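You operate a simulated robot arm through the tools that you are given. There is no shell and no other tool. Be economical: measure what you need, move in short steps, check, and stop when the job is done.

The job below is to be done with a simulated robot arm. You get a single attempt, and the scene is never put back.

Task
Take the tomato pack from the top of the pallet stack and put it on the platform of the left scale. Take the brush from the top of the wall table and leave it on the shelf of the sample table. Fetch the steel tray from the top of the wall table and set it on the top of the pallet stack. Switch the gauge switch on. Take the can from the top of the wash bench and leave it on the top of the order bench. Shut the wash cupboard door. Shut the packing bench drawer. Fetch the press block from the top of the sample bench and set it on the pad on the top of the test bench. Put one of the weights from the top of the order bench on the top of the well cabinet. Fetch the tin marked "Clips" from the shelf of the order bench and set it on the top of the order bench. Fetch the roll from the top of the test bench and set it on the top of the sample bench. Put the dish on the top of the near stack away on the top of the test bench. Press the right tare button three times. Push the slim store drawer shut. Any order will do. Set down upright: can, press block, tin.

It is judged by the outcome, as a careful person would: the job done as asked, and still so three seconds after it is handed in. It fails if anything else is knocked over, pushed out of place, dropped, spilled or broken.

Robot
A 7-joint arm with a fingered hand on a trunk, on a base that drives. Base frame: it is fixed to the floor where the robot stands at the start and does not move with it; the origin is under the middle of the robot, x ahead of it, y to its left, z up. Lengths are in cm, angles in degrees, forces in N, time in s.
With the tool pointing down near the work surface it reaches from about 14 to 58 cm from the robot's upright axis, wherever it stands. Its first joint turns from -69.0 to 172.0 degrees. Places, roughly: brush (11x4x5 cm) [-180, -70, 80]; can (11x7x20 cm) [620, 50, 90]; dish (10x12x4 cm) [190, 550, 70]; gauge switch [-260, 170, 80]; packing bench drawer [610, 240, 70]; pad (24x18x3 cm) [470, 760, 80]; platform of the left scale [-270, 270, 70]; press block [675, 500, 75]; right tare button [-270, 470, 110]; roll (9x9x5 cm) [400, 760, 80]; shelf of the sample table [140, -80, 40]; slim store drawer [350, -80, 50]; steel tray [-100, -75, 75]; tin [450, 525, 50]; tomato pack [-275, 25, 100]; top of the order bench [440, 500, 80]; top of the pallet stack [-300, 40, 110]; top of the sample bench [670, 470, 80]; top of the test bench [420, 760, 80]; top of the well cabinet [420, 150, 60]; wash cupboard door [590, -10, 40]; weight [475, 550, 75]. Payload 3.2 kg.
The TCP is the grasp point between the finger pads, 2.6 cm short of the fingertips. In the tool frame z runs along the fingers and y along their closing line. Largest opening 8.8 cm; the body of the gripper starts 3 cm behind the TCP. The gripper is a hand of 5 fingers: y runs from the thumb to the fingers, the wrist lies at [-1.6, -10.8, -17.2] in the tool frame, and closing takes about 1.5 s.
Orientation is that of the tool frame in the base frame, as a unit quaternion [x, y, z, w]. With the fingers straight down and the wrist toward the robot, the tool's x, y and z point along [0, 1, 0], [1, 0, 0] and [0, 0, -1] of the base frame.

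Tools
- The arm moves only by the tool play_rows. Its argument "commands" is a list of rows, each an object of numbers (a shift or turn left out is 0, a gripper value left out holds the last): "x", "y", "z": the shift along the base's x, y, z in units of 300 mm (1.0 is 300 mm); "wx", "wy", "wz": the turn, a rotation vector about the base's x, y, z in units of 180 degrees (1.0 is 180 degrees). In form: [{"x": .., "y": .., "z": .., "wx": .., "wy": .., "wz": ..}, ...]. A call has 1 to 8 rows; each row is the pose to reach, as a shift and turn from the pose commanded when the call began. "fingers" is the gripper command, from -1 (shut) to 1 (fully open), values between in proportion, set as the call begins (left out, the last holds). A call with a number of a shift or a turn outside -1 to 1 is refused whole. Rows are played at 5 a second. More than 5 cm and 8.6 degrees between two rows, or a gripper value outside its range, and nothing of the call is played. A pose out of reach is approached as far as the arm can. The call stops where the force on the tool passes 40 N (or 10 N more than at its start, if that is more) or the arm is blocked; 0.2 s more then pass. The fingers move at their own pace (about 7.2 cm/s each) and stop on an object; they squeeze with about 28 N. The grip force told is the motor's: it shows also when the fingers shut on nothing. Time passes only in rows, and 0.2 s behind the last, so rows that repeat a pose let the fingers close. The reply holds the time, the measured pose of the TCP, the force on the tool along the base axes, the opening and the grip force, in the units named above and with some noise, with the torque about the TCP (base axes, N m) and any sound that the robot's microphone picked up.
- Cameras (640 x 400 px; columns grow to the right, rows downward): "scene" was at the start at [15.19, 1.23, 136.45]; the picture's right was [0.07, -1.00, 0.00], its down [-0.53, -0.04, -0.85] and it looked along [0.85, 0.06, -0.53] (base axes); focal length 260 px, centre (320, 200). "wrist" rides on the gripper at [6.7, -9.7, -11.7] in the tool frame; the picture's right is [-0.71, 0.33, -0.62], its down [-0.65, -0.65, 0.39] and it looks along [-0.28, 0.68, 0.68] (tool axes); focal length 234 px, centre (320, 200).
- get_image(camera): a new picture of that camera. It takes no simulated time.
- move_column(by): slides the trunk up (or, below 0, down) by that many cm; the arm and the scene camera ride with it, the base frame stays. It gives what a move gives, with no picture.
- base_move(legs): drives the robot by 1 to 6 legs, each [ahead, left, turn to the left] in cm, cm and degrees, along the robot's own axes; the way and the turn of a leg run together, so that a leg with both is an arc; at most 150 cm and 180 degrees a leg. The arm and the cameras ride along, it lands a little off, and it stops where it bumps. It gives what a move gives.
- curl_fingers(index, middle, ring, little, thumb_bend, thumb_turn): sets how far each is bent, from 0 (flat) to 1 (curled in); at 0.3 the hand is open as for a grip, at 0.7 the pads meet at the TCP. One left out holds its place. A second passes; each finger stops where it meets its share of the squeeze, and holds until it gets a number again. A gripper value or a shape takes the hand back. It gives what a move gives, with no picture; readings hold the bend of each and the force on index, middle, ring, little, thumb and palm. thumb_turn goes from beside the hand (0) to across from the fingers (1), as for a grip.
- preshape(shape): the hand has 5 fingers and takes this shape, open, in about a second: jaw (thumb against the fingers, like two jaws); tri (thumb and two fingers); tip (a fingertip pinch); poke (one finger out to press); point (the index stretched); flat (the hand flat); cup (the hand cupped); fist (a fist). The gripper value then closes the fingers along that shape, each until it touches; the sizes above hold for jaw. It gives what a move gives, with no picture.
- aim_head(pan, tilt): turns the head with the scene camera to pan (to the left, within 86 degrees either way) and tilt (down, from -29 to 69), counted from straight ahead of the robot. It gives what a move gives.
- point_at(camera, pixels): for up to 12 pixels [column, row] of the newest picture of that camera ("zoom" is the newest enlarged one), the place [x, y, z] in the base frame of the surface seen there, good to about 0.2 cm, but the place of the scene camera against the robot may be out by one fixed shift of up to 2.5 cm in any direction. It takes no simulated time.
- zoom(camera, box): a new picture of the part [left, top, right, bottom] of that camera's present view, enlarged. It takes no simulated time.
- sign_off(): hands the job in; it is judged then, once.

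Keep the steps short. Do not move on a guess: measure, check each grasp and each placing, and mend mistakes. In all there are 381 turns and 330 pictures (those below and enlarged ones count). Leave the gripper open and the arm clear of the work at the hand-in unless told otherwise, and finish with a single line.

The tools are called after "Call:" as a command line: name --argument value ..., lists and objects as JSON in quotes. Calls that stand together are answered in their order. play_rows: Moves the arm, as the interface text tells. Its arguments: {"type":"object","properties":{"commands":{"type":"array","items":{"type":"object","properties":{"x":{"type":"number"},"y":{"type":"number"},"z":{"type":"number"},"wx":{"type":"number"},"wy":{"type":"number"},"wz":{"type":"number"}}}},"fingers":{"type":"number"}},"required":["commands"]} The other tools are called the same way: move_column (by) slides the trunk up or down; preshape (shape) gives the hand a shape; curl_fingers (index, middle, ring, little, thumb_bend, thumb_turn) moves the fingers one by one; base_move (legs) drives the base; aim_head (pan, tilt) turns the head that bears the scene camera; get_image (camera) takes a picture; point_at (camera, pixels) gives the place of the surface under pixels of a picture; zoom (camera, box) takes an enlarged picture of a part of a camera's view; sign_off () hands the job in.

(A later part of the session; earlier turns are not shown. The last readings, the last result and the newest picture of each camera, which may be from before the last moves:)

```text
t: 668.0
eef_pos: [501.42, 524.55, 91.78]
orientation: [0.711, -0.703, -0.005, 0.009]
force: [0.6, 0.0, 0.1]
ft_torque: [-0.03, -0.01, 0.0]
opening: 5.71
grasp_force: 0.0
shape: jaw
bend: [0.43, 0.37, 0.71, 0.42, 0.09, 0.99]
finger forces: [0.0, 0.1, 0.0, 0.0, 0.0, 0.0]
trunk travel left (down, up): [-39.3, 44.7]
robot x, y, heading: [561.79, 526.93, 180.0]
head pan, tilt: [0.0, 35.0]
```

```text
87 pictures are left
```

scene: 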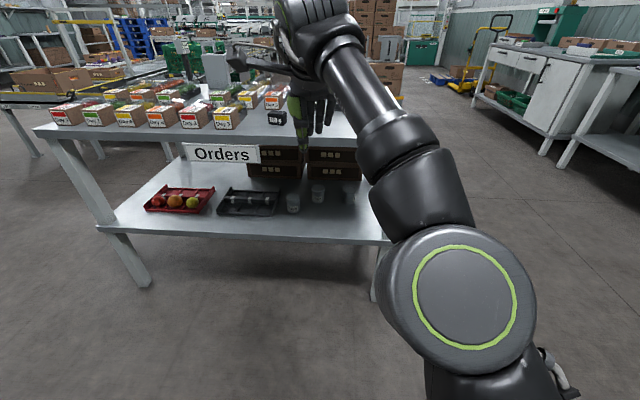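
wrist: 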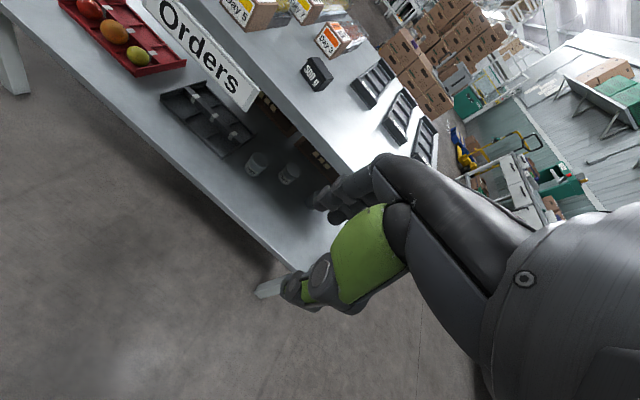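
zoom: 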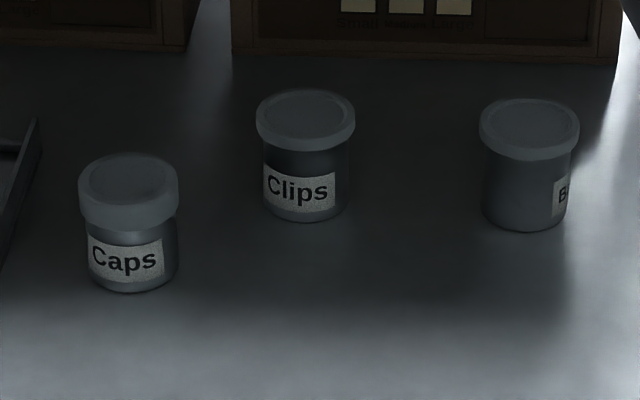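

The wrist top is only ~17 cm above the TCP and the arm slopes down toward me, so it fits. Lower the trunk here, clear of the bench.

Call:
move_column --by -37

Call:
play_rows --commands '[{"y": 0.05, "z": -0.03}, {"y": 0.09, "z": -0.06}]' --fingers 1

Call:
get_image --camera "wrist"

Call:
aim_head --pan 0 --tilt 15

Call:
get_image --camera "scene"

```text
t: 671.6
eef_pos: [501.5, 524.43, 54.87]
orientation: [0.712, -0.702, -0.005, 0.01]
force: [0.0, -0.2, -0.2]
ft_torque: [0.01, 0.01, 0.03]
opening: 5.7
grasp_force: 0.1
shape: jaw
bend: [0.43, 0.37, 0.71, 0.42, 0.09, 0.99]
finger forces: [0.0, 0.0, 0.0, 0.1, 0.0, 0.1]
trunk travel left (down, up): [-2.3, 81.7]
robot x, y, heading: [561.65, 527.32, 179.7]
head pan, tilt: [0.0, 35.0]
```

```text
t: 672.2
eef_pos: [501.35, 526.98, 52.99]
orientation: [0.712, -0.703, -0.004, 0.01]
force: [-0.3, 0.2, -0.5]
ft_torque: [0.05, -0.03, -0.02]
opening: 8.79
grasp_force: 0.0
shape: jaw
bend: [0.3, 0.3, 0.3, 0.3, 0.3, 0.97]
finger forces: [0.1, 0.1, 0.0, 0.0, 0.1, 0.0]
trunk travel left (down, up): [-2.3, 81.7]
robot x, y, heading: [561.57, 527.16, 179.9]
head pan, tilt: [0.0, 35.0]
```

```text
86 pictures are left
```

wrist: 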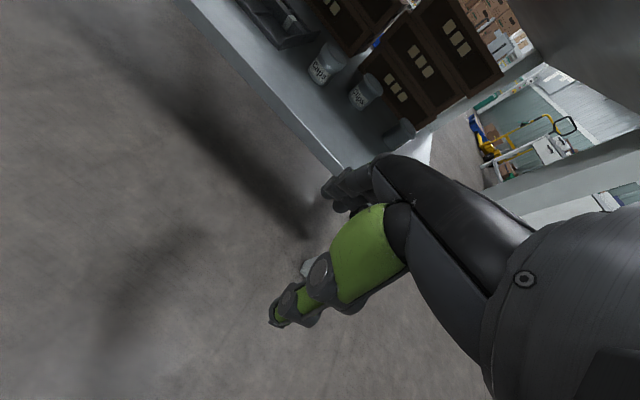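

```text
t: 673.0
eef_pos: [501.45, 527.15, 52.97]
orientation: [0.711, -0.703, -0.005, 0.01]
force: [0.9, 0.3, -0.5]
ft_torque: [0.02, 0.02, -0.02]
opening: 8.75
grasp_force: 0.0
shape: jaw
bend: [0.3, 0.3, 0.3, 0.3, 0.3, 0.97]
finger forces: [0.0, 0.1, 0.1, 0.1, 0.0, 0.1]
trunk travel left (down, up): [-2.3, 81.7]
robot x, y, heading: [561.29, 527.05, 179.8]
head pan, tilt: [0.0, 15.0]
```

```text
85 pictures are left
```

scene: 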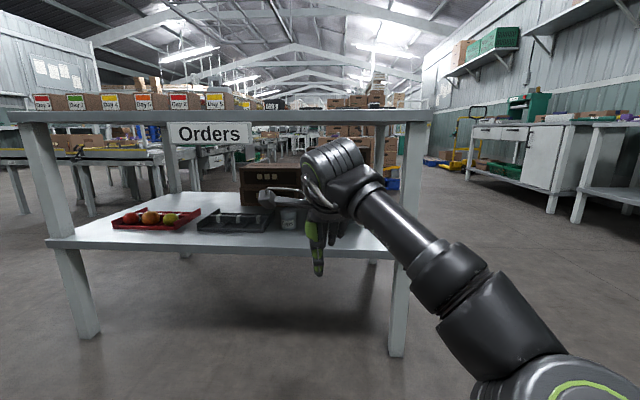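

Call:
zoom --camera "wrist" --box '[300, 30, 430, 150]'

Call:
point_at --camera "zoom" --pixels '[[310, 120], [270, 115], [350, 130], [285, 195], [300, 170], [155, 70], [190, 95], [440, 290], [420, 260], [330, 90]]'

```text
3.33 times, centred on (365, 90) of wrist
```

zoom: 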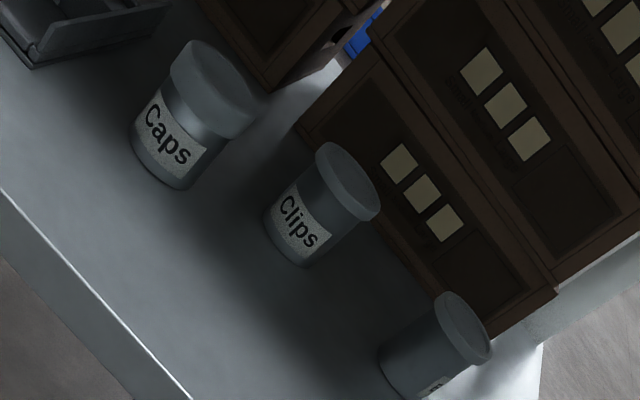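

```text
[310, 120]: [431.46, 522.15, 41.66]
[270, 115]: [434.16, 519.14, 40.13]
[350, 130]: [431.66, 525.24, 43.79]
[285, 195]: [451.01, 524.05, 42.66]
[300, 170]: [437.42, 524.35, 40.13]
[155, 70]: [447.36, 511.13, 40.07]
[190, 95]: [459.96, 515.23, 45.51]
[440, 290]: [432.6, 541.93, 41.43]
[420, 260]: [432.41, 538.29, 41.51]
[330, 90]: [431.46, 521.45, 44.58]
```

Call:
point_at --camera "zoom" --pixels '[[345, 175], [365, 205], [325, 155], [300, 225], [300, 260], [270, 215], [345, 230], [340, 210], [220, 85], [465, 320]]'

```text
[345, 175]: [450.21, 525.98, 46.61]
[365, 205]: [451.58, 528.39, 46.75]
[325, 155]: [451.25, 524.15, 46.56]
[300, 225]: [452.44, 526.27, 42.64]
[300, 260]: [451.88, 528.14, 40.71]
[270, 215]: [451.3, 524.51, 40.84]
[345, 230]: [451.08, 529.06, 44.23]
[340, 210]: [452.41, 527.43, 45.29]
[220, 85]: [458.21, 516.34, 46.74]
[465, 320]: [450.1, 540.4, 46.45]
```

Tin "Clips": centre ≈(449.9,526.5), ∅≈5, z 40.1–46.75. Lower to z≈51 and drive in 53 cm so the hand comes over the tin.

Call:
play_rows --commands '[{"x": 0.03, "z": -0.03}, {"x": 0.07, "y": -0.015, "z": -0.055}]'

Call:
base_move --legs '[[40, 0, 0]]'

Call:
get_image --camera "wrist"

Call:
get_image --camera "scene"

```text
t: 673.6
eef_pos: [503.53, 526.69, 51.21]
orientation: [0.712, -0.702, -0.005, 0.009]
force: [0.3, -0.6, -0.5]
ft_torque: [-0.03, 0.02, -0.01]
opening: 8.78
grasp_force: 0.0
shape: jaw
bend: [0.3, 0.3, 0.3, 0.3, 0.3, 0.97]
finger forces: [0.0, 0.0, 0.0, 0.0, 0.0, 0.0]
trunk travel left (down, up): [-2.3, 81.7]
robot x, y, heading: [561.25, 527.31, 179.9]
head pan, tilt: [0.0, 15.0]
```

```text
t: 676.1
eef_pos: [463.48, 528.21, 51.29]
orientation: [-0.706, 0.709, 0.005, -0.009]
force: [-0.1, -0.5, -0.7]
ft_torque: [0.01, 0.01, -0.01]
opening: 8.77
grasp_force: 0.0
shape: jaw
bend: [0.3, 0.3, 0.3, 0.3, 0.3, 0.97]
finger forces: [0.0, 0.0, 0.2, 0.1, 0.1, 0.0]
trunk travel left (down, up): [-2.3, 81.7]
robot x, y, heading: [521.49, 527.76, 178.9]
head pan, tilt: [0.0, 15.0]
```

```text
83 pictures are left
```

wrist: 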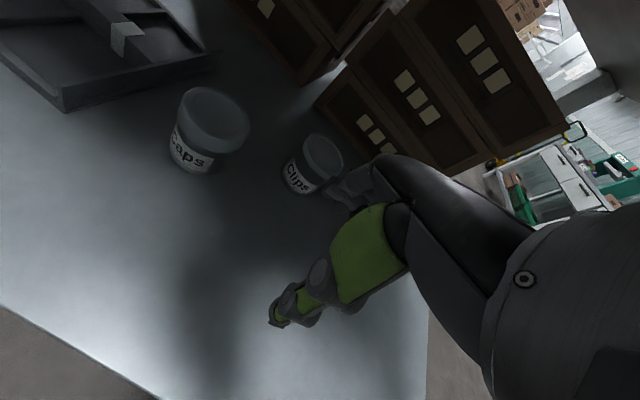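

```text
82 pictures are left
```

scene: 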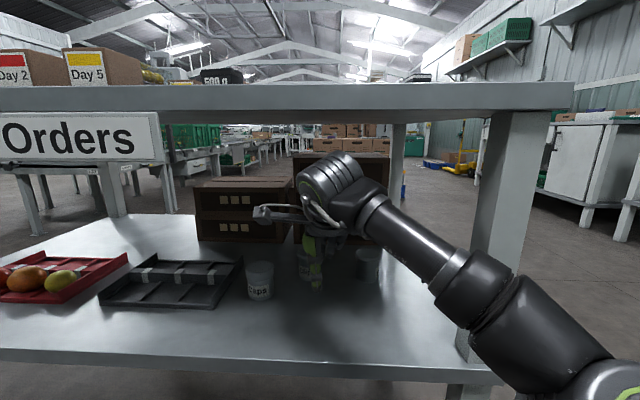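

Call:
point_at --camera "scene" --pixels '[[495, 180], [478, 240], [460, 275], [500, 310], [560, 350], [520, 280]]'

Call:
point_at --camera "wrist" --pixels '[[325, 155], [300, 185], [345, 165], [318, 140], [210, 120]]'

```text
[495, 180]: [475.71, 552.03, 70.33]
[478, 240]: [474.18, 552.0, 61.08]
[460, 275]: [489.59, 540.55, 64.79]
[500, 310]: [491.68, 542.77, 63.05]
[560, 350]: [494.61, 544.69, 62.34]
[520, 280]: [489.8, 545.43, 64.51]
```

```text
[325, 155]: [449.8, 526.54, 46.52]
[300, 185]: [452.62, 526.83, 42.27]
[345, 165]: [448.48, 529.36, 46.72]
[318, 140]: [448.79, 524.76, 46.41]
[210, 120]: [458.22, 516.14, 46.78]
```

Clearance of the forearm to the leg would be ~4 cm; I shift the base 7 cm left, correct the hand, then drive in the last 13 cm.

Call:
base_move --legs '[[0, 7, 0]]'

Call:
play_rows --commands '[{"y": 0.09}, {"y": 0.175}]'

Call:
base_move --legs '[[13.5, 0, 0]]'

Call:
get_image --camera "wrist"

```text
t: 677.1
eef_pos: [463.53, 521.03, 51.43]
orientation: [-0.705, 0.709, 0.006, -0.01]
force: [0.7, 0.1, -0.2]
ft_torque: [0.04, 0.01, -0.03]
opening: 8.78
grasp_force: 0.1
shape: jaw
bend: [0.3, 0.3, 0.3, 0.3, 0.3, 0.97]
finger forces: [0.1, 0.0, 0.0, 0.1, 0.0, 0.0]
trunk travel left (down, up): [-2.3, 81.7]
robot x, y, heading: [521.54, 521.22, 178.6]
head pan, tilt: [0.0, 15.0]
```

```text
t: 677.7
eef_pos: [463.42, 526.27, 51.25]
orientation: [-0.706, 0.708, 0.005, -0.01]
force: [0.0, -0.5, 0.3]
ft_torque: [0.02, 0.02, 0.0]
opening: 8.79
grasp_force: 0.1
shape: jaw
bend: [0.3, 0.3, 0.3, 0.3, 0.3, 0.97]
finger forces: [0.0, 0.0, 0.0, 0.0, 0.0, 0.0]
trunk travel left (down, up): [-2.3, 81.7]
robot x, y, heading: [521.41, 520.58, 178.7]
head pan, tilt: [0.0, 15.0]
```

```text
t: 679.0
eef_pos: [450.03, 526.72, 51.28]
orientation: [-0.704, 0.71, 0.005, -0.01]
force: [-0.2, 0.3, 0.7]
ft_torque: [0.01, -0.02, 0.0]
opening: 8.78
grasp_force: 0.0
shape: jaw
bend: [0.3, 0.3, 0.3, 0.3, 0.3, 0.97]
finger forces: [0.0, 0.0, 0.1, 0.0, 0.0, 0.1]
trunk travel left (down, up): [-2.3, 81.7]
robot x, y, heading: [507.95, 520.66, 178.9]
head pan, tilt: [0.0, 15.0]
```

```text
81 pictures are left
```

wrist: 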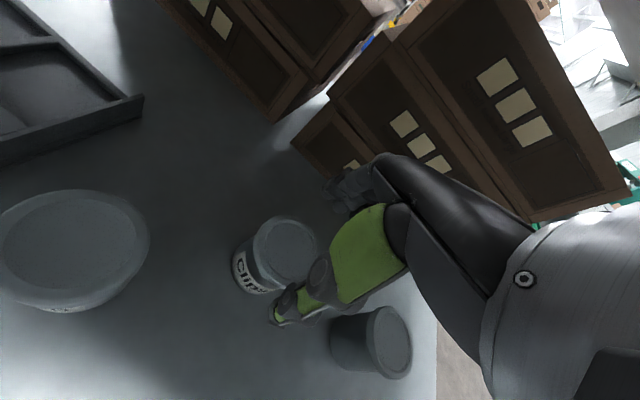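

Over the tin. Descend 6.6 cm and close.

Call:
play_rows --commands '[{"z": -0.08}, {"z": -0.15}, {"z": -0.2}, {"z": -0.22}]'

Call:
play_rows --commands '[{}, {}, {}, {}, {}, {}, {}]' --fingers -1

Call:
get_image --camera "wrist"

```text
t: 680.0
eef_pos: [450.03, 526.77, 44.72]
orientation: [-0.704, 0.71, 0.004, -0.01]
force: [-1.1, 0.0, 0.5]
ft_torque: [0.03, 0.01, 0.01]
opening: 8.8
grasp_force: 0.1
shape: jaw
bend: [0.3, 0.3, 0.3, 0.3, 0.3, 0.97]
finger forces: [1.0, 0.0, 0.1, 0.1, 0.1, 0.0]
trunk travel left (down, up): [-2.3, 81.7]
robot x, y, heading: [508.49, 520.94, 178.9]
head pan, tilt: [0.0, 15.0]
```

```text
t: 681.6
eef_pos: [449.91, 526.72, 44.92]
orientation: [-0.704, 0.71, 0.005, -0.01]
force: [1.2, 0.2, 2.6]
ft_torque: [0.03, -0.15, -0.01]
opening: 5.59
grasp_force: 28.3
shape: jaw
bend: [0.37, 0.43, 0.72, 0.46, 0.08, 0.99]
finger forces: [20.1, 8.2, 0.0, 0.0, 28.3, 0.0]
trunk travel left (down, up): [-2.3, 81.7]
robot x, y, heading: [508.25, 520.8, 179.1]
head pan, tilt: [0.0, 15.0]
```

```text
80 pictures are left
```

wrist: 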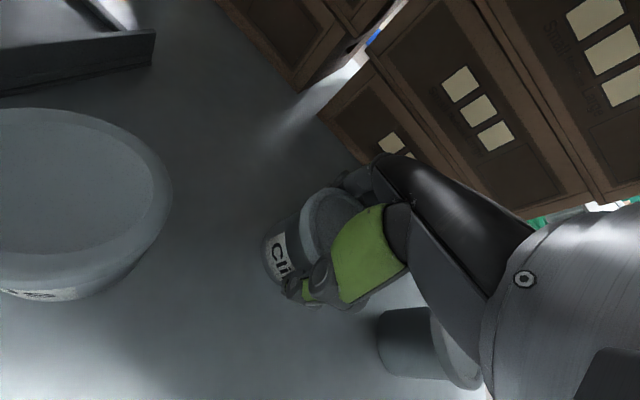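

Gripped (5.6 cm). Lift 7 cm and drive out.

Call:
play_rows --commands '[{"z": 0.05}, {"z": 0.12}, {"z": 0.2}, {"z": 0.24}]'

Call:
get_image --camera "wrist"

Call:
base_move --legs '[[-55, 0, 0]]'

```text
t: 682.6
eef_pos: [449.95, 526.58, 51.86]
orientation: [-0.705, 0.709, 0.004, -0.009]
force: [0.2, 0.7, -1.7]
ft_torque: [-0.02, 0.02, 0.0]
opening: 5.5
grasp_force: 27.9
shape: jaw
bend: [0.37, 0.43, 0.72, 0.46, 0.08, 0.99]
finger forces: [19.8, 8.9, 0.1, 0.1, 28.1, 0.0]
trunk travel left (down, up): [-2.3, 81.7]
robot x, y, heading: [507.94, 520.54, 178.9]
head pan, tilt: [0.0, 15.0]
```

```text
79 pictures are left
```

wrist: 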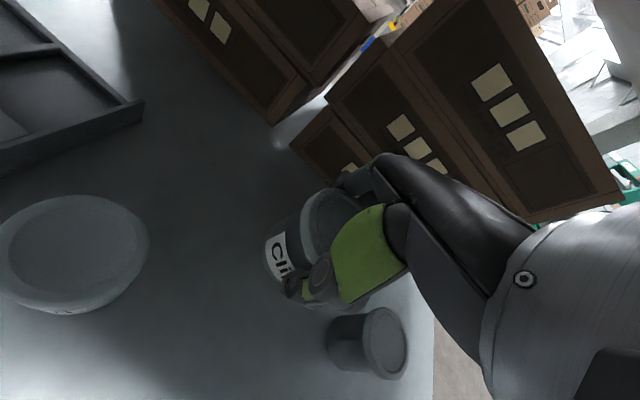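

```text
t: 685.8
eef_pos: [505.71, 525.55, 51.79]
orientation: [-0.702, 0.712, 0.004, -0.008]
force: [0.3, 0.5, -1.9]
ft_torque: [0.01, 0.02, 0.01]
opening: 5.5
grasp_force: 27.7
shape: jaw
bend: [0.37, 0.43, 0.72, 0.46, 0.08, 0.99]
finger forces: [19.9, 9.0, 0.0, 0.0, 28.0, 0.0]
trunk travel left (down, up): [-2.3, 81.7]
robot x, y, heading: [563.73, 519.61, 178.3]
head pan, tilt: [0.0, 15.0]
```

Out of the shelf. Raise above the bench and look for the free spot near its right edge.

Call:
move_column --by 40

Call:
move_column --by 12

Call:
base_move --legs '[[24, 0, 1]]'

Call:
get_image --camera "wrist"

Call:
aim_head --pan 0 --tilt 35

Call:
get_image --camera "scene"

```text
t: 689.6
eef_pos: [505.68, 525.74, 91.92]
orientation: [-0.702, 0.712, 0.005, -0.009]
force: [0.1, -0.2, -1.2]
ft_torque: [0.0, 0.01, -0.01]
opening: 5.52
grasp_force: 28.2
shape: jaw
bend: [0.37, 0.43, 0.72, 0.46, 0.08, 0.99]
finger forces: [19.7, 9.1, 0.1, 0.0, 28.1, 0.0]
trunk travel left (down, up): [-42.3, 41.7]
robot x, y, heading: [563.86, 519.31, 178.2]
head pan, tilt: [0.0, 15.0]
```

```text
t: 691.1
eef_pos: [505.72, 525.61, 103.86]
orientation: [-0.702, 0.712, 0.005, -0.009]
force: [0.9, -0.5, -1.5]
ft_torque: [0.0, 0.02, -0.02]
opening: 5.5
grasp_force: 28.1
shape: jaw
bend: [0.37, 0.43, 0.72, 0.46, 0.08, 0.99]
finger forces: [19.7, 9.0, 0.0, 0.0, 28.1, 0.1]
trunk travel left (down, up): [-54.3, 29.7]
robot x, y, heading: [563.62, 519.49, 178.6]
head pan, tilt: [0.0, 15.0]
```

```text
t: 692.9
eef_pos: [481.42, 525.05, 103.74]
orientation: [0.708, -0.706, -0.005, 0.009]
force: [0.1, 0.9, -1.9]
ft_torque: [-0.04, -0.06, 0.0]
opening: 5.51
grasp_force: 27.9
shape: jaw
bend: [0.37, 0.43, 0.72, 0.46, 0.08, 0.99]
finger forces: [19.8, 9.1, 0.0, 0.1, 28.2, 0.1]
trunk travel left (down, up): [-54.3, 29.7]
robot x, y, heading: [539.53, 520.04, 179.3]
head pan, tilt: [0.0, 15.0]
```

```text
78 pictures are left
```

wrist: 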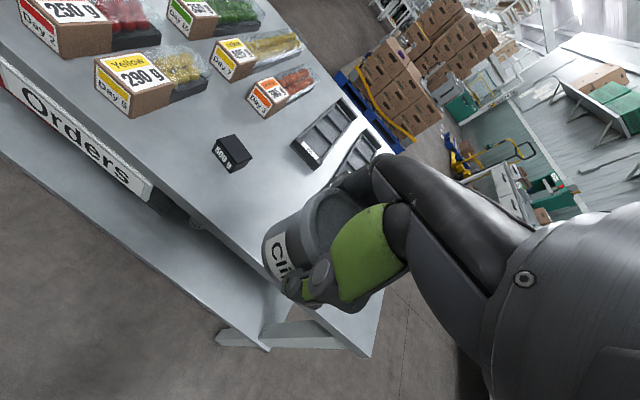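

```text
t: 693.8
eef_pos: [481.45, 525.21, 103.83]
orientation: [0.708, -0.707, -0.005, 0.01]
force: [0.5, 0.2, -1.4]
ft_torque: [-0.03, 0.02, -0.01]
opening: 5.52
grasp_force: 27.5
shape: jaw
bend: [0.37, 0.43, 0.72, 0.46, 0.08, 0.99]
finger forces: [19.8, 9.1, 0.0, 0.1, 28.2, 0.0]
trunk travel left (down, up): [-54.3, 29.7]
robot x, y, heading: [539.67, 519.88, 179.4]
head pan, tilt: [0.0, 35.0]
```

```text
77 pictures are left
```

scene: 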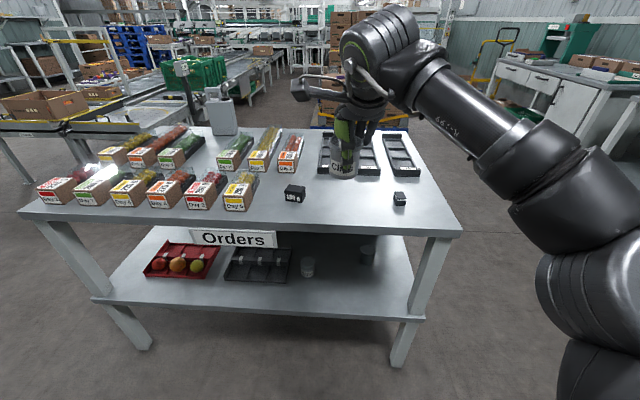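

Call:
point_at --camera "scene" --pixels '[[295, 190], [400, 197], [345, 212], [330, 172], [380, 175], [350, 230], [240, 208], [345, 195]]'

Call:
point_at --camera "wrist" --pixels '[[235, 150], [250, 160], [300, 150], [220, 200], [270, 250], [240, 250]]'

```text
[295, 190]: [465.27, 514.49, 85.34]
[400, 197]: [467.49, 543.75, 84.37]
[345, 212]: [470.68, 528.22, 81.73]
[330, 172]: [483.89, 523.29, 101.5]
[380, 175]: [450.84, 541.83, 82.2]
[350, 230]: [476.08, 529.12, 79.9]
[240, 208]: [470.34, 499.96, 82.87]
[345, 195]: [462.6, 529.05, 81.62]
```

```text
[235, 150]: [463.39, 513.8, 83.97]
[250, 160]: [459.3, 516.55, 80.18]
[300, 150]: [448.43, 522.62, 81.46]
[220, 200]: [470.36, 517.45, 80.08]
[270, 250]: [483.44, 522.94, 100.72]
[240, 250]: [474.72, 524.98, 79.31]
```

Free spot at (464,528.5) between the two weights. Move over it and lower.

Call:
base_move --legs '[[17.5, -3, 0]]'

Call:
move_column --by -15

Call:
get_image --camera "wrist"

```text
t: 695.2
eef_pos: [464.32, 528.4, 103.85]
orientation: [0.709, -0.705, -0.004, 0.01]
force: [-0.3, -0.8, -0.9]
ft_torque: [0.0, 0.0, -0.01]
opening: 5.5
grasp_force: 28.5
shape: jaw
bend: [0.37, 0.43, 0.72, 0.46, 0.08, 0.99]
finger forces: [19.8, 9.2, 0.0, 0.1, 28.2, 0.0]
trunk travel left (down, up): [-54.3, 29.7]
robot x, y, heading: [522.56, 523.28, 179.4]
head pan, tilt: [0.0, 35.0]
```

```text
t: 697.0
eef_pos: [464.45, 528.26, 88.8]
orientation: [0.709, -0.705, -0.005, 0.009]
force: [0.2, -0.3, -1.2]
ft_torque: [-0.01, 0.02, -0.02]
opening: 5.51
grasp_force: 27.7
shape: jaw
bend: [0.37, 0.43, 0.72, 0.46, 0.08, 0.99]
finger forces: [19.9, 9.1, 0.0, 0.1, 28.2, 0.0]
trunk travel left (down, up): [-39.3, 44.7]
robot x, y, heading: [522.24, 523.42, 179.5]
head pan, tilt: [0.0, 35.0]
```

```text
76 pictures are left
```

wrist: 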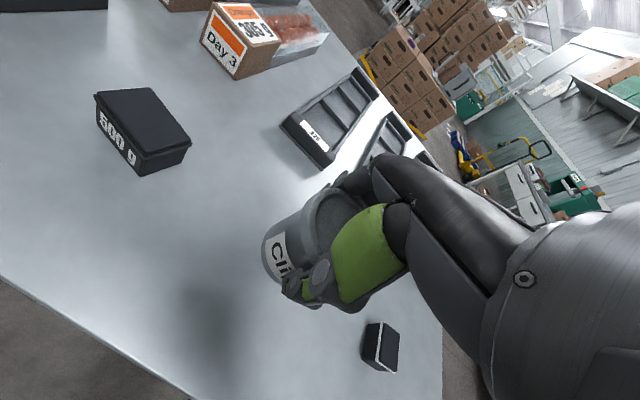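

Call:
play_rows --commands '[{"z": -0.07}, {"z": -0.11}, {"z": -0.125}, {"z": -0.133}, {"z": -0.14}]'

```text
t: 698.2
eef_pos: [464.49, 528.29, 84.83]
orientation: [0.708, -0.706, -0.006, 0.012]
force: [-1.5, -1.7, 7.5]
ft_torque: [0.05, -0.09, -0.02]
opening: 5.51
grasp_force: 28.4
shape: jaw
bend: [0.37, 0.43, 0.72, 0.46, 0.08, 0.99]
finger forces: [23.1, 9.4, 0.0, 0.0, 28.4, 0.0]
trunk travel left (down, up): [-39.3, 44.7]
robot x, y, heading: [522.35, 523.26, 179.4]
head pan, tilt: [0.0, 35.0]
```

Contact. Open and rise.

Call:
play_rows --commands '[{}, {}, {}, {}, {}]' --fingers 1

Call:
play_rows --commands '[{"z": 0.06}, {"z": 0.15}, {"z": 0.26}]'

Call:
move_column --by 20

Call:
get_image --camera "wrist"

```text
t: 699.4
eef_pos: [464.47, 528.37, 84.59]
orientation: [0.709, -0.705, -0.005, 0.009]
force: [-0.2, 0.3, 0.1]
ft_torque: [-0.03, -0.01, -0.01]
opening: 8.78
grasp_force: 0.1
shape: jaw
bend: [0.3, 0.3, 0.3, 0.3, 0.3, 0.97]
finger forces: [0.2, 0.0, 0.0, 0.0, 0.0, 0.0]
trunk travel left (down, up): [-39.3, 44.7]
robot x, y, heading: [522.42, 523.29, 179.4]
head pan, tilt: [0.0, 35.0]
```

```text
t: 700.2
eef_pos: [464.66, 528.54, 92.31]
orientation: [0.709, -0.705, -0.004, 0.009]
force: [-0.6, 0.3, 0.9]
ft_torque: [-0.02, 0.03, 0.0]
opening: 8.79
grasp_force: 0.1
shape: jaw
bend: [0.3, 0.3, 0.3, 0.3, 0.3, 0.97]
finger forces: [0.1, 0.0, 0.0, 0.0, 0.1, 0.0]
trunk travel left (down, up): [-39.3, 44.7]
robot x, y, heading: [522.65, 522.91, 179.6]
head pan, tilt: [0.0, 35.0]
```

```text
t: 702.4
eef_pos: [464.56, 528.61, 112.34]
orientation: [0.709, -0.705, -0.005, 0.009]
force: [0.6, -0.4, 0.6]
ft_torque: [0.01, -0.01, 0.01]
opening: 8.77
grasp_force: 0.0
shape: jaw
bend: [0.3, 0.3, 0.3, 0.3, 0.3, 0.97]
finger forces: [0.0, 0.0, 0.0, 0.0, 0.0, 0.0]
trunk travel left (down, up): [-59.3, 24.7]
robot x, y, heading: [522.5, 523.26, 179.2]
head pan, tilt: [0.0, 35.0]
```

```text
75 pictures are left
```

wrist: 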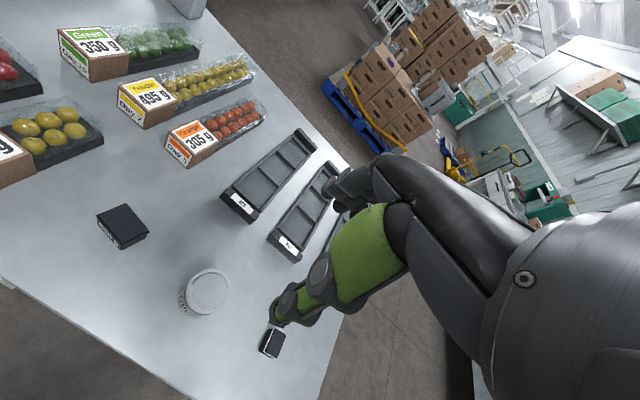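

The tin stands on the bench. Next the dish on the near stack (≈(190,550,70)). I drive around the bench's far end toward x≈285, y≈622.

Call:
base_move --legs '[[0, -100, 0.5], [120, 0, 0], [110, 0, 0]]'

Call:
aim_head --pan 40 --tilt 30

Call:
get_image --camera "scene"

```text
t: 718.5
eef_pos: [233.35, 605.33, 112.3]
orientation: [0.755, -0.656, -0.004, 0.01]
force: [0.0, -0.1, -0.5]
ft_torque: [-0.01, -0.01, 0.0]
opening: 8.77
grasp_force: 0.1
shape: jaw
bend: [0.3, 0.3, 0.3, 0.3, 0.3, 0.97]
finger forces: [0.0, 0.0, 0.1, 0.0, 0.1, 0.1]
trunk travel left (down, up): [-59.3, 24.7]
robot x, y, heading: [291.22, 607.61, -172.9]
head pan, tilt: [0.0, 35.0]
```

```text
t: 719.5
eef_pos: [233.42, 605.28, 112.35]
orientation: [0.755, -0.656, -0.005, 0.01]
force: [-0.8, -0.1, -0.1]
ft_torque: [-0.02, 0.0, 0.0]
opening: 8.81
grasp_force: 0.0
shape: jaw
bend: [0.3, 0.3, 0.3, 0.3, 0.3, 0.97]
finger forces: [0.0, 0.1, 0.0, 0.1, 0.0, 0.0]
trunk travel left (down, up): [-59.3, 24.7]
robot x, y, heading: [291.72, 607.58, -173.0]
head pan, tilt: [40.0, 30.0]
```

```text
74 pictures are left
```

scene: 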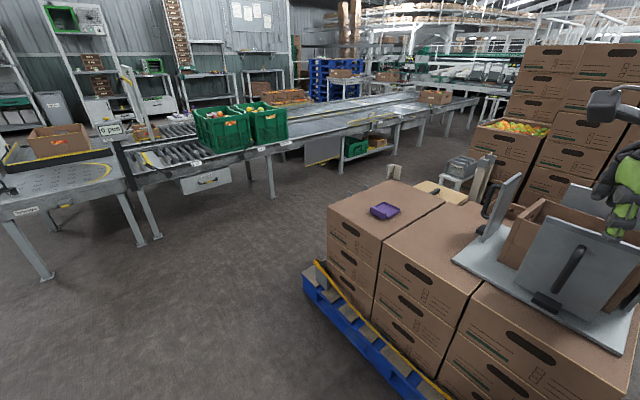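

Call:
point_at --camera "scene" --pixels '[[385, 208], [372, 207], [398, 212], [385, 220], [328, 208], [385, 265], [480, 290], [310, 290], [500, 180], [600, 250], [465, 235], [410, 195]]'

Call:
zoom --camera "scene" --box '[320, 160, 470, 260]'

```text
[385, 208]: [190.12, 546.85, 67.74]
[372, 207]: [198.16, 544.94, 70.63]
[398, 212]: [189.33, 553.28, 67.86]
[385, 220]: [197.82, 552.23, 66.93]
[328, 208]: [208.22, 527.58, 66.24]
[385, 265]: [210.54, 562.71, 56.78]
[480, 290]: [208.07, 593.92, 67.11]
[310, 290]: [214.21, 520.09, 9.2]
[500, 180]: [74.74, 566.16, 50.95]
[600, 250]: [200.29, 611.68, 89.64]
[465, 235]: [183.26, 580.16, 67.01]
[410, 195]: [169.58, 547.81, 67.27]
```

```text
4.00 times, centred on (395, 210) of scene
```

zoom: 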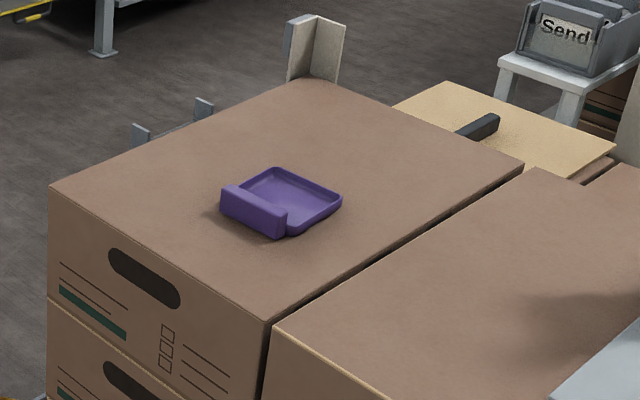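

The dish has a raised wall on its near side, at ≈(197,548). I back off, straighten and strafe left to y≈548.

Call:
base_move --legs '[[-12, 0, -7], [0, 57, 0]]'

Call:
get_image --camera "wrist"

Call:
aim_head --pan 5 --tilt 35

Call:
get_image --camera "scene"

```text
t: 723.6
eef_pos: [245.58, 556.24, 112.34]
orientation: [0.709, -0.705, -0.005, 0.011]
force: [0.5, 0.4, 0.2]
ft_torque: [-0.01, -0.03, 0.02]
opening: 8.78
grasp_force: 0.0
shape: jaw
bend: [0.3, 0.3, 0.3, 0.3, 0.3, 0.97]
finger forces: [0.0, 0.0, 0.1, 0.0, 0.0, 0.0]
trunk travel left (down, up): [-59.3, 24.7]
robot x, y, heading: [303.59, 551.02, 179.4]
head pan, tilt: [40.0, 30.0]
```

```text
72 pictures are left
```

wrist: 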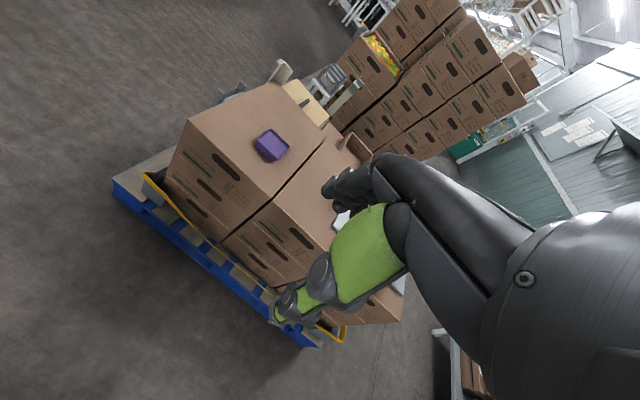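

```text
t: 724.7
eef_pos: [245.56, 556.3, 112.43]
orientation: [0.709, -0.705, -0.005, 0.01]
force: [-0.1, -0.4, 0.5]
ft_torque: [0.01, -0.01, -0.03]
opening: 8.79
grasp_force: 0.1
shape: jaw
bend: [0.3, 0.3, 0.3, 0.3, 0.3, 0.97]
finger forces: [0.1, 0.0, 0.1, 0.1, 0.0, 0.0]
trunk travel left (down, up): [-59.3, 24.7]
robot x, y, heading: [303.61, 551.41, 179.7]
head pan, tilt: [5.0, 35.0]
```

```text
71 pictures are left
```

scene: 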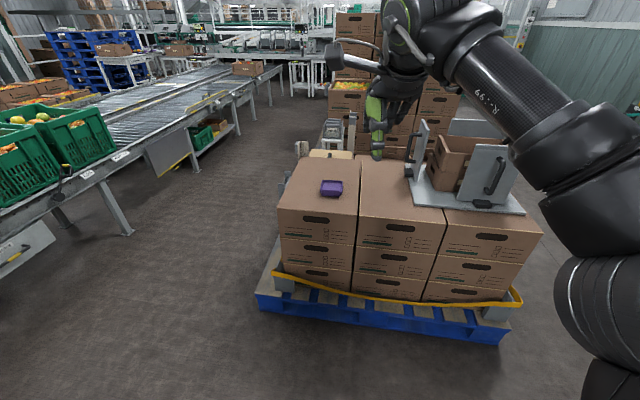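

Call:
base_move --legs '[[38, 9, 0]]'

Call:
move_column --by -18

Call:
get_image --camera "wrist"

Call:
zoom --camera "wrist" --box '[150, 80, 350, 240]'

```text
t: 727.1
eef_pos: [208.25, 547.94, 112.31]
orientation: [0.708, -0.706, -0.004, 0.009]
force: [-0.2, -1.0, 0.3]
ft_torque: [-0.02, -0.03, 0.01]
opening: 8.83
grasp_force: 0.0
shape: jaw
bend: [0.3, 0.3, 0.3, 0.3, 0.3, 0.97]
finger forces: [0.0, 0.0, 0.0, 0.1, 0.1, 0.0]
trunk travel left (down, up): [-59.3, 24.7]
robot x, y, heading: [266.45, 542.32, 179.5]
head pan, tilt: [5.0, 35.0]
```

```text
t: 729.1
eef_pos: [208.3, 547.93, 94.34]
orientation: [0.708, -0.706, -0.005, 0.01]
force: [-0.8, 0.5, -0.5]
ft_torque: [0.0, 0.01, 0.0]
opening: 8.79
grasp_force: 0.0
shape: jaw
bend: [0.3, 0.3, 0.3, 0.3, 0.3, 0.97]
finger forces: [0.0, 0.1, 0.0, 0.1, 0.0, 0.0]
trunk travel left (down, up): [-41.3, 42.7]
robot x, y, heading: [266.21, 542.57, 179.4]
head pan, tilt: [5.0, 35.0]
```

```text
70 pictures are left
```

wrist: 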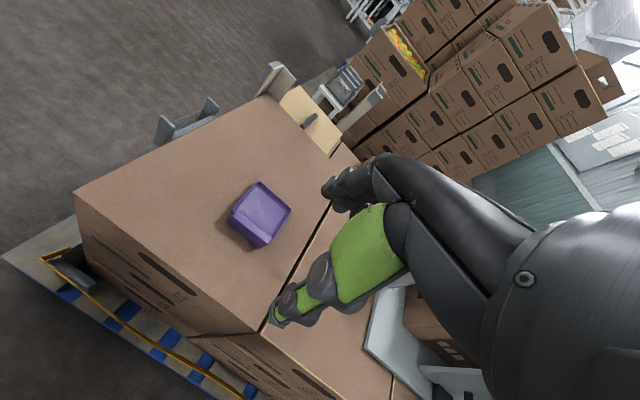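

```text
2.50 times, centred on (250, 160) of wrist
```

zoom: 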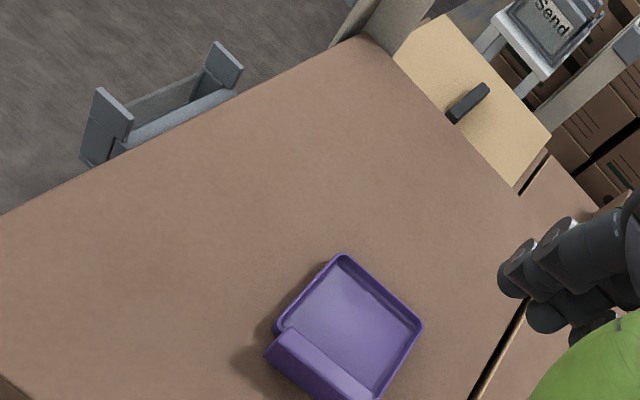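

Call:
point_at --camera "zoom" --pixels '[[285, 335], [355, 392], [340, 258], [418, 325], [275, 360], [350, 330], [320, 365], [240, 330], [300, 352]]'

Call:
zoom --camera "wrist" --box '[210, 165, 310, 255]'

Call:
point_at --camera "zoom" --pixels '[[130, 210], [265, 330], [190, 270], [150, 225], [260, 310], [200, 240]]'

```text
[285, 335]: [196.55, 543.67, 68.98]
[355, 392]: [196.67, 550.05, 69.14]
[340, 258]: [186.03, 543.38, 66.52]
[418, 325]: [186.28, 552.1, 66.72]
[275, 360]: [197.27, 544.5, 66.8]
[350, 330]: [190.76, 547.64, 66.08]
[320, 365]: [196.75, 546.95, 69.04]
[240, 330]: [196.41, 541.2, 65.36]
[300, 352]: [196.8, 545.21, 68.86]
```

```text
4.44 times, centred on (260, 210) of wrist
```

zoom: 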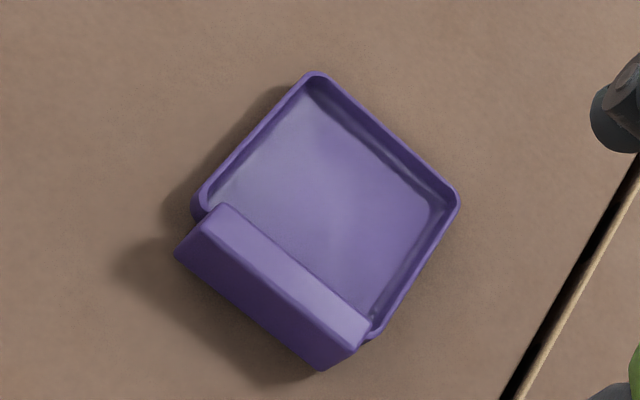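

```text
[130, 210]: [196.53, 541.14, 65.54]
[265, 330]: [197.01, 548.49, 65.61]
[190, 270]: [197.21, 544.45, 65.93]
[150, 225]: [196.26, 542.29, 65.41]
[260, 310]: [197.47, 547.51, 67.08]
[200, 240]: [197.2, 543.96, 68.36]
```

Raised wall: x 195.6–197.4, y 543.6–551, top 69.05; dish floor 66.1. I grip this wall, thumb outside. Drive 12 cm forward, then lower.

Call:
base_move --legs '[[11.7, 0.7, 0]]'

Call:
move_column --by -20

Call:
play_rows --commands '[{}, {}]' --fingers 0.22

Call:
get_image --camera "wrist"

```text
t: 730.3
eef_pos: [196.5, 547.25, 94.3]
orientation: [0.709, -0.705, -0.004, 0.009]
force: [-0.5, -0.4, -0.8]
ft_torque: [0.03, 0.02, 0.0]
opening: 8.82
grasp_force: 0.0
shape: jaw
bend: [0.3, 0.3, 0.3, 0.3, 0.3, 0.97]
finger forces: [0.0, 0.0, 0.1, 0.0, 0.0, 0.0]
trunk travel left (down, up): [-41.3, 42.7]
robot x, y, heading: [254.54, 541.66, 179.6]
head pan, tilt: [5.0, 35.0]
```

```text
t: 732.5
eef_pos: [196.7, 547.33, 74.46]
orientation: [0.708, -0.706, -0.004, 0.01]
force: [0.3, -0.7, 1.0]
ft_torque: [0.01, 0.01, -0.02]
opening: 8.78
grasp_force: 0.0
shape: jaw
bend: [0.3, 0.3, 0.3, 0.3, 0.3, 0.97]
finger forces: [0.1, 0.1, 0.0, 0.1, 0.0, 0.1]
trunk travel left (down, up): [-21.3, 62.7]
robot x, y, heading: [255.07, 542.0, 179.4]
head pan, tilt: [5.0, 35.0]
```

```text
t: 733.1
eef_pos: [196.78, 547.3, 74.39]
orientation: [0.708, -0.706, -0.005, 0.01]
force: [-0.1, -0.1, 0.0]
ft_torque: [-0.01, -0.03, -0.01]
opening: 5.4
grasp_force: 0.1
shape: jaw
bend: [0.45, 0.38, 0.72, 0.44, 0.09, 0.99]
finger forces: [0.0, 0.0, 0.0, 0.0, 0.0, 0.0]
trunk travel left (down, up): [-21.3, 62.7]
robot x, y, heading: [254.9, 541.78, 179.5]
head pan, tilt: [5.0, 35.0]
```

```text
67 pictures are left
```

wrist: 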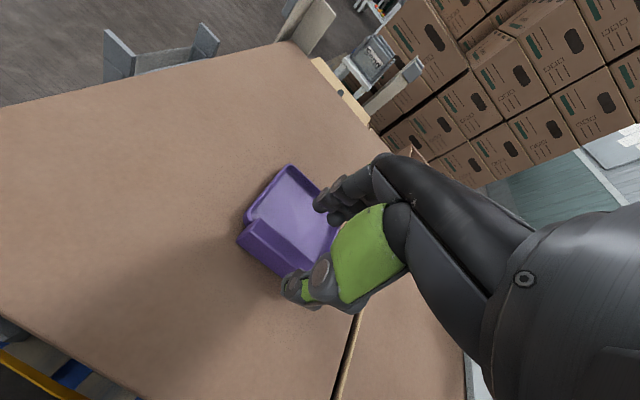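

Well lined up. Lower 5.2 cm with force watch and close.

Call:
play_rows --commands '[{"x": -0.008, "z": -0.08}, {"x": -0.008, "z": -0.14}, {"x": -0.008, "z": -0.165}, {"x": -0.008, "z": -0.175}]'

Call:
play_rows --commands '[{}, {}, {}, {}, {}, {}]' --fingers -1

Call:
zoom --camera "wrist" --box '[200, 130, 400, 320]'

```text
t: 734.1
eef_pos: [196.36, 547.36, 69.1]
orientation: [0.709, -0.706, -0.005, 0.01]
force: [1.1, -0.9, 0.3]
ft_torque: [0.01, 0.01, 0.01]
opening: 5.44
grasp_force: 0.0
shape: jaw
bend: [0.45, 0.38, 0.72, 0.44, 0.09, 0.99]
finger forces: [0.0, 0.0, 0.0, 0.0, 0.1, 0.0]
trunk travel left (down, up): [-21.3, 62.7]
robot x, y, heading: [254.77, 541.78, 179.4]
head pan, tilt: [5.0, 35.0]
```

```text
t: 735.5
eef_pos: [196.54, 547.31, 69.12]
orientation: [0.708, -0.706, -0.005, 0.01]
force: [0.8, -0.6, 1.1]
ft_torque: [-0.01, 0.18, 0.03]
opening: 1.53
grasp_force: 27.9
shape: jaw
bend: [0.64, 0.59, 0.72, 0.68, 0.51, 1.0]
finger forces: [12.9, 6.9, 2.6, 0.3, 24.0, 0.0]
trunk travel left (down, up): [-21.3, 62.7]
robot x, y, heading: [254.34, 541.69, 179.5]
head pan, tilt: [5.0, 35.0]
```

```text
2.11 times, centred on (300, 225) of wrist
```

zoom: 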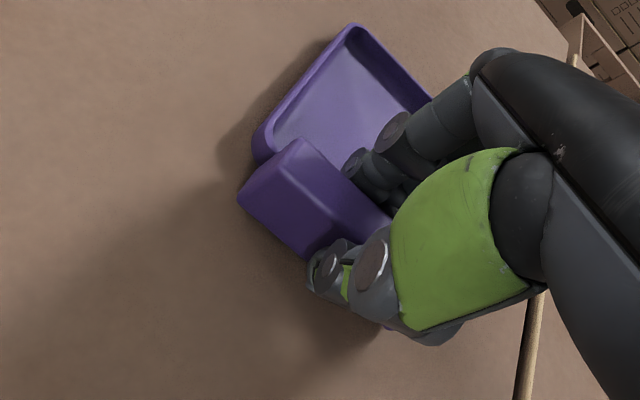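

Gripped. Lift and look.

Call:
play_rows --commands '[{"z": 0.03}, {"z": 0.07}, {"z": 0.13}, {"z": 0.2}]'

Call:
move_column --by 25

Call:
zoom --camera "wrist" --box '[200, 130, 400, 320]'

```text
t: 736.5
eef_pos: [196.63, 547.43, 75.01]
orientation: [0.708, -0.706, -0.005, 0.01]
force: [-0.1, -0.3, 0.0]
ft_torque: [-0.03, -0.03, -0.01]
opening: 1.47
grasp_force: 28.2
shape: jaw
bend: [0.64, 0.59, 0.72, 0.69, 0.51, 1.0]
finger forces: [14.4, 5.6, 2.4, 0.8, 24.2, 0.0]
trunk travel left (down, up): [-21.3, 62.7]
robot x, y, heading: [254.46, 541.88, 179.2]
head pan, tilt: [5.0, 35.0]
```

```text
t: 739.0
eef_pos: [196.68, 547.36, 99.97]
orientation: [0.708, -0.706, -0.005, 0.009]
force: [0.3, -0.4, -0.3]
ft_torque: [0.0, 0.0, 0.02]
opening: 1.48
grasp_force: 27.8
shape: jaw
bend: [0.64, 0.59, 0.72, 0.69, 0.51, 1.0]
finger forces: [14.5, 5.7, 2.4, 0.8, 24.2, 0.0]
trunk travel left (down, up): [-46.3, 37.7]
robot x, y, heading: [254.71, 542.28, 179.4]
head pan, tilt: [5.0, 35.0]
```

```text
2.11 times, centred on (300, 225) of wrist
```

zoom: 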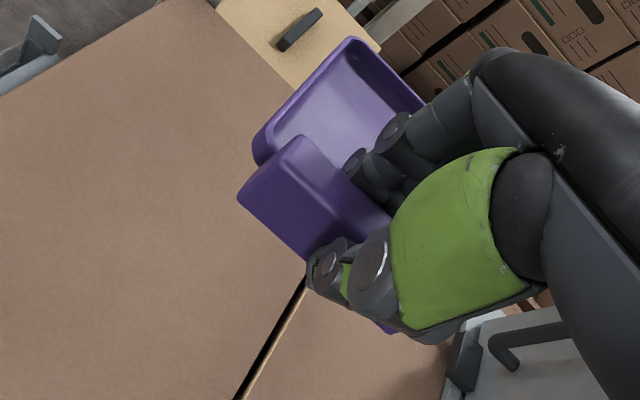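

Held level. Back away, turn right to face +y, and drive to the free place on the test bench (where the roll was).

Call:
base_move --legs '[[-42, 0, 0], [0, 0, -89.5], [90, 0, 0], [0, -104, 0]]'

Call:
move_column --by 8

Call:
aim_head --pan 0 --tilt 35

Call:
get_image --camera "scene"

```text
t: 754.9
eef_pos: [408.4, 690.56, 99.9]
orientation: [0.002, 1.0, 0.01, -0.003]
force: [0.2, 0.5, 0.0]
ft_torque: [-0.02, 0.02, 0.01]
opening: 1.48
grasp_force: 28.1
shape: jaw
bend: [0.64, 0.59, 0.72, 0.69, 0.51, 1.0]
finger forces: [15.0, 5.7, 2.6, 0.5, 23.6, 0.0]
trunk travel left (down, up): [-46.3, 37.7]
robot x, y, heading: [402.81, 632.51, 89.0]
head pan, tilt: [5.0, 35.0]
```

```text
t: 756.1
eef_pos: [408.52, 690.55, 107.88]
orientation: [0.001, 1.0, 0.01, -0.004]
force: [-0.8, -0.2, -0.1]
ft_torque: [-0.03, 0.03, -0.01]
opening: 1.49
grasp_force: 27.8
shape: jaw
bend: [0.64, 0.59, 0.72, 0.69, 0.51, 1.0]
finger forces: [15.0, 5.6, 2.7, 0.7, 23.6, 0.1]
trunk travel left (down, up): [-54.3, 29.7]
robot x, y, heading: [402.93, 632.6, 88.7]
head pan, tilt: [5.0, 35.0]
```

```text
t: 756.8
eef_pos: [408.35, 690.61, 107.84]
orientation: [0.001, 1.0, 0.011, -0.003]
force: [-0.6, -0.8, -0.1]
ft_torque: [0.0, -0.03, 0.01]
opening: 1.48
grasp_force: 28.0
shape: jaw
bend: [0.64, 0.59, 0.72, 0.69, 0.51, 1.0]
finger forces: [15.0, 5.7, 2.7, 0.7, 23.6, 0.0]
trunk travel left (down, up): [-54.3, 29.7]
robot x, y, heading: [402.41, 632.69, 88.9]
head pan, tilt: [0.0, 35.0]
```

```text
64 pictures are left
```

scene: 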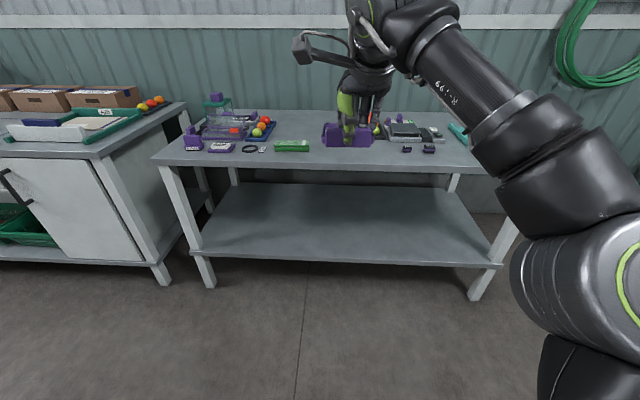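

Call:
base_move --legs '[[58, 5, 0]]'

Call:
get_image --camera "wrist"

Call:
aim_head --pan 0 --tilt 45

Call:
get_image --camera "scene"

```text
t: 760.1
eef_pos: [404.35, 749.46, 107.89]
orientation: [0.0, 1.0, 0.009, -0.004]
force: [0.4, 0.3, -0.7]
ft_torque: [0.04, -0.03, -0.01]
opening: 1.47
grasp_force: 28.6
shape: jaw
bend: [0.64, 0.59, 0.72, 0.69, 0.51, 1.0]
finger forces: [15.0, 5.6, 2.7, 0.7, 23.6, 0.1]
trunk travel left (down, up): [-54.3, 29.7]
robot x, y, heading: [398.68, 691.61, 89.2]
head pan, tilt: [0.0, 35.0]
```

```text
63 pictures are left
```

wrist: 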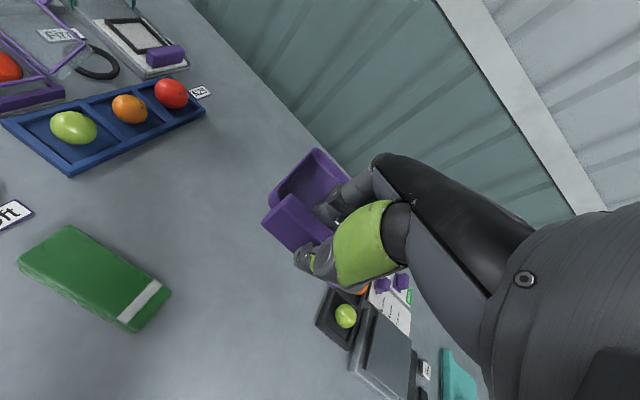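

```text
t: 760.8
eef_pos: [404.47, 749.49, 107.99]
orientation: [0.0, 1.0, 0.011, -0.003]
force: [0.8, -0.4, 1.5]
ft_torque: [-0.04, -0.01, -0.01]
opening: 1.48
grasp_force: 28.3
shape: jaw
bend: [0.64, 0.59, 0.72, 0.69, 0.51, 1.0]
finger forces: [15.1, 5.6, 2.6, 0.7, 23.6, 0.0]
trunk travel left (down, up): [-54.3, 29.7]
robot x, y, heading: [398.48, 691.41, 89.2]
head pan, tilt: [0.0, 45.0]
```

```text
62 pictures are left
```

scene: 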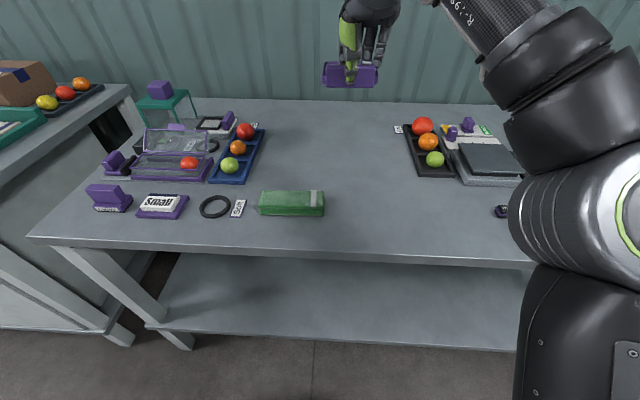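

Large free area. Lower trunk 20 cm, then the arm to contact.

Call:
move_column --by -20

Call:
play_rows --commands '[{"z": -0.08}, {"z": -0.12}, {"z": -0.135}, {"z": -0.143}, {"z": -0.148}]'

Call:
get_image --camera "wrist"

```text
t: 763.0
eef_pos: [404.34, 749.34, 87.95]
orientation: [0.0, 1.0, 0.01, -0.003]
force: [-0.9, 0.2, 0.0]
ft_torque: [-0.01, -0.04, 0.0]
opening: 1.46
grasp_force: 28.0
shape: jaw
bend: [0.64, 0.59, 0.72, 0.69, 0.51, 1.0]
finger forces: [15.4, 5.6, 2.7, 0.7, 23.6, 0.1]
trunk travel left (down, up): [-34.3, 49.7]
robot x, y, heading: [398.23, 691.62, 89.0]
head pan, tilt: [0.0, 45.0]
```

```text
t: 764.2
eef_pos: [404.35, 749.22, 83.62]
orientation: [0.0, 1.0, 0.011, -0.004]
force: [0.2, 0.7, 5.2]
ft_torque: [0.33, 0.11, 0.03]
opening: 1.41
grasp_force: 27.8
shape: jaw
bend: [0.65, 0.59, 0.72, 0.69, 0.51, 1.0]
finger forces: [23.3, 6.3, 2.9, 0.2, 23.1, 0.0]
trunk travel left (down, up): [-34.3, 49.7]
robot x, y, heading: [398.71, 691.29, 89.0]
head pan, tilt: [0.0, 45.0]
```

```text
61 pictures are left
```

wrist: 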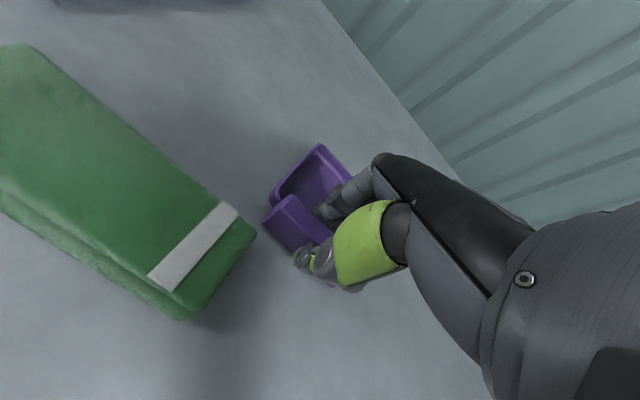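

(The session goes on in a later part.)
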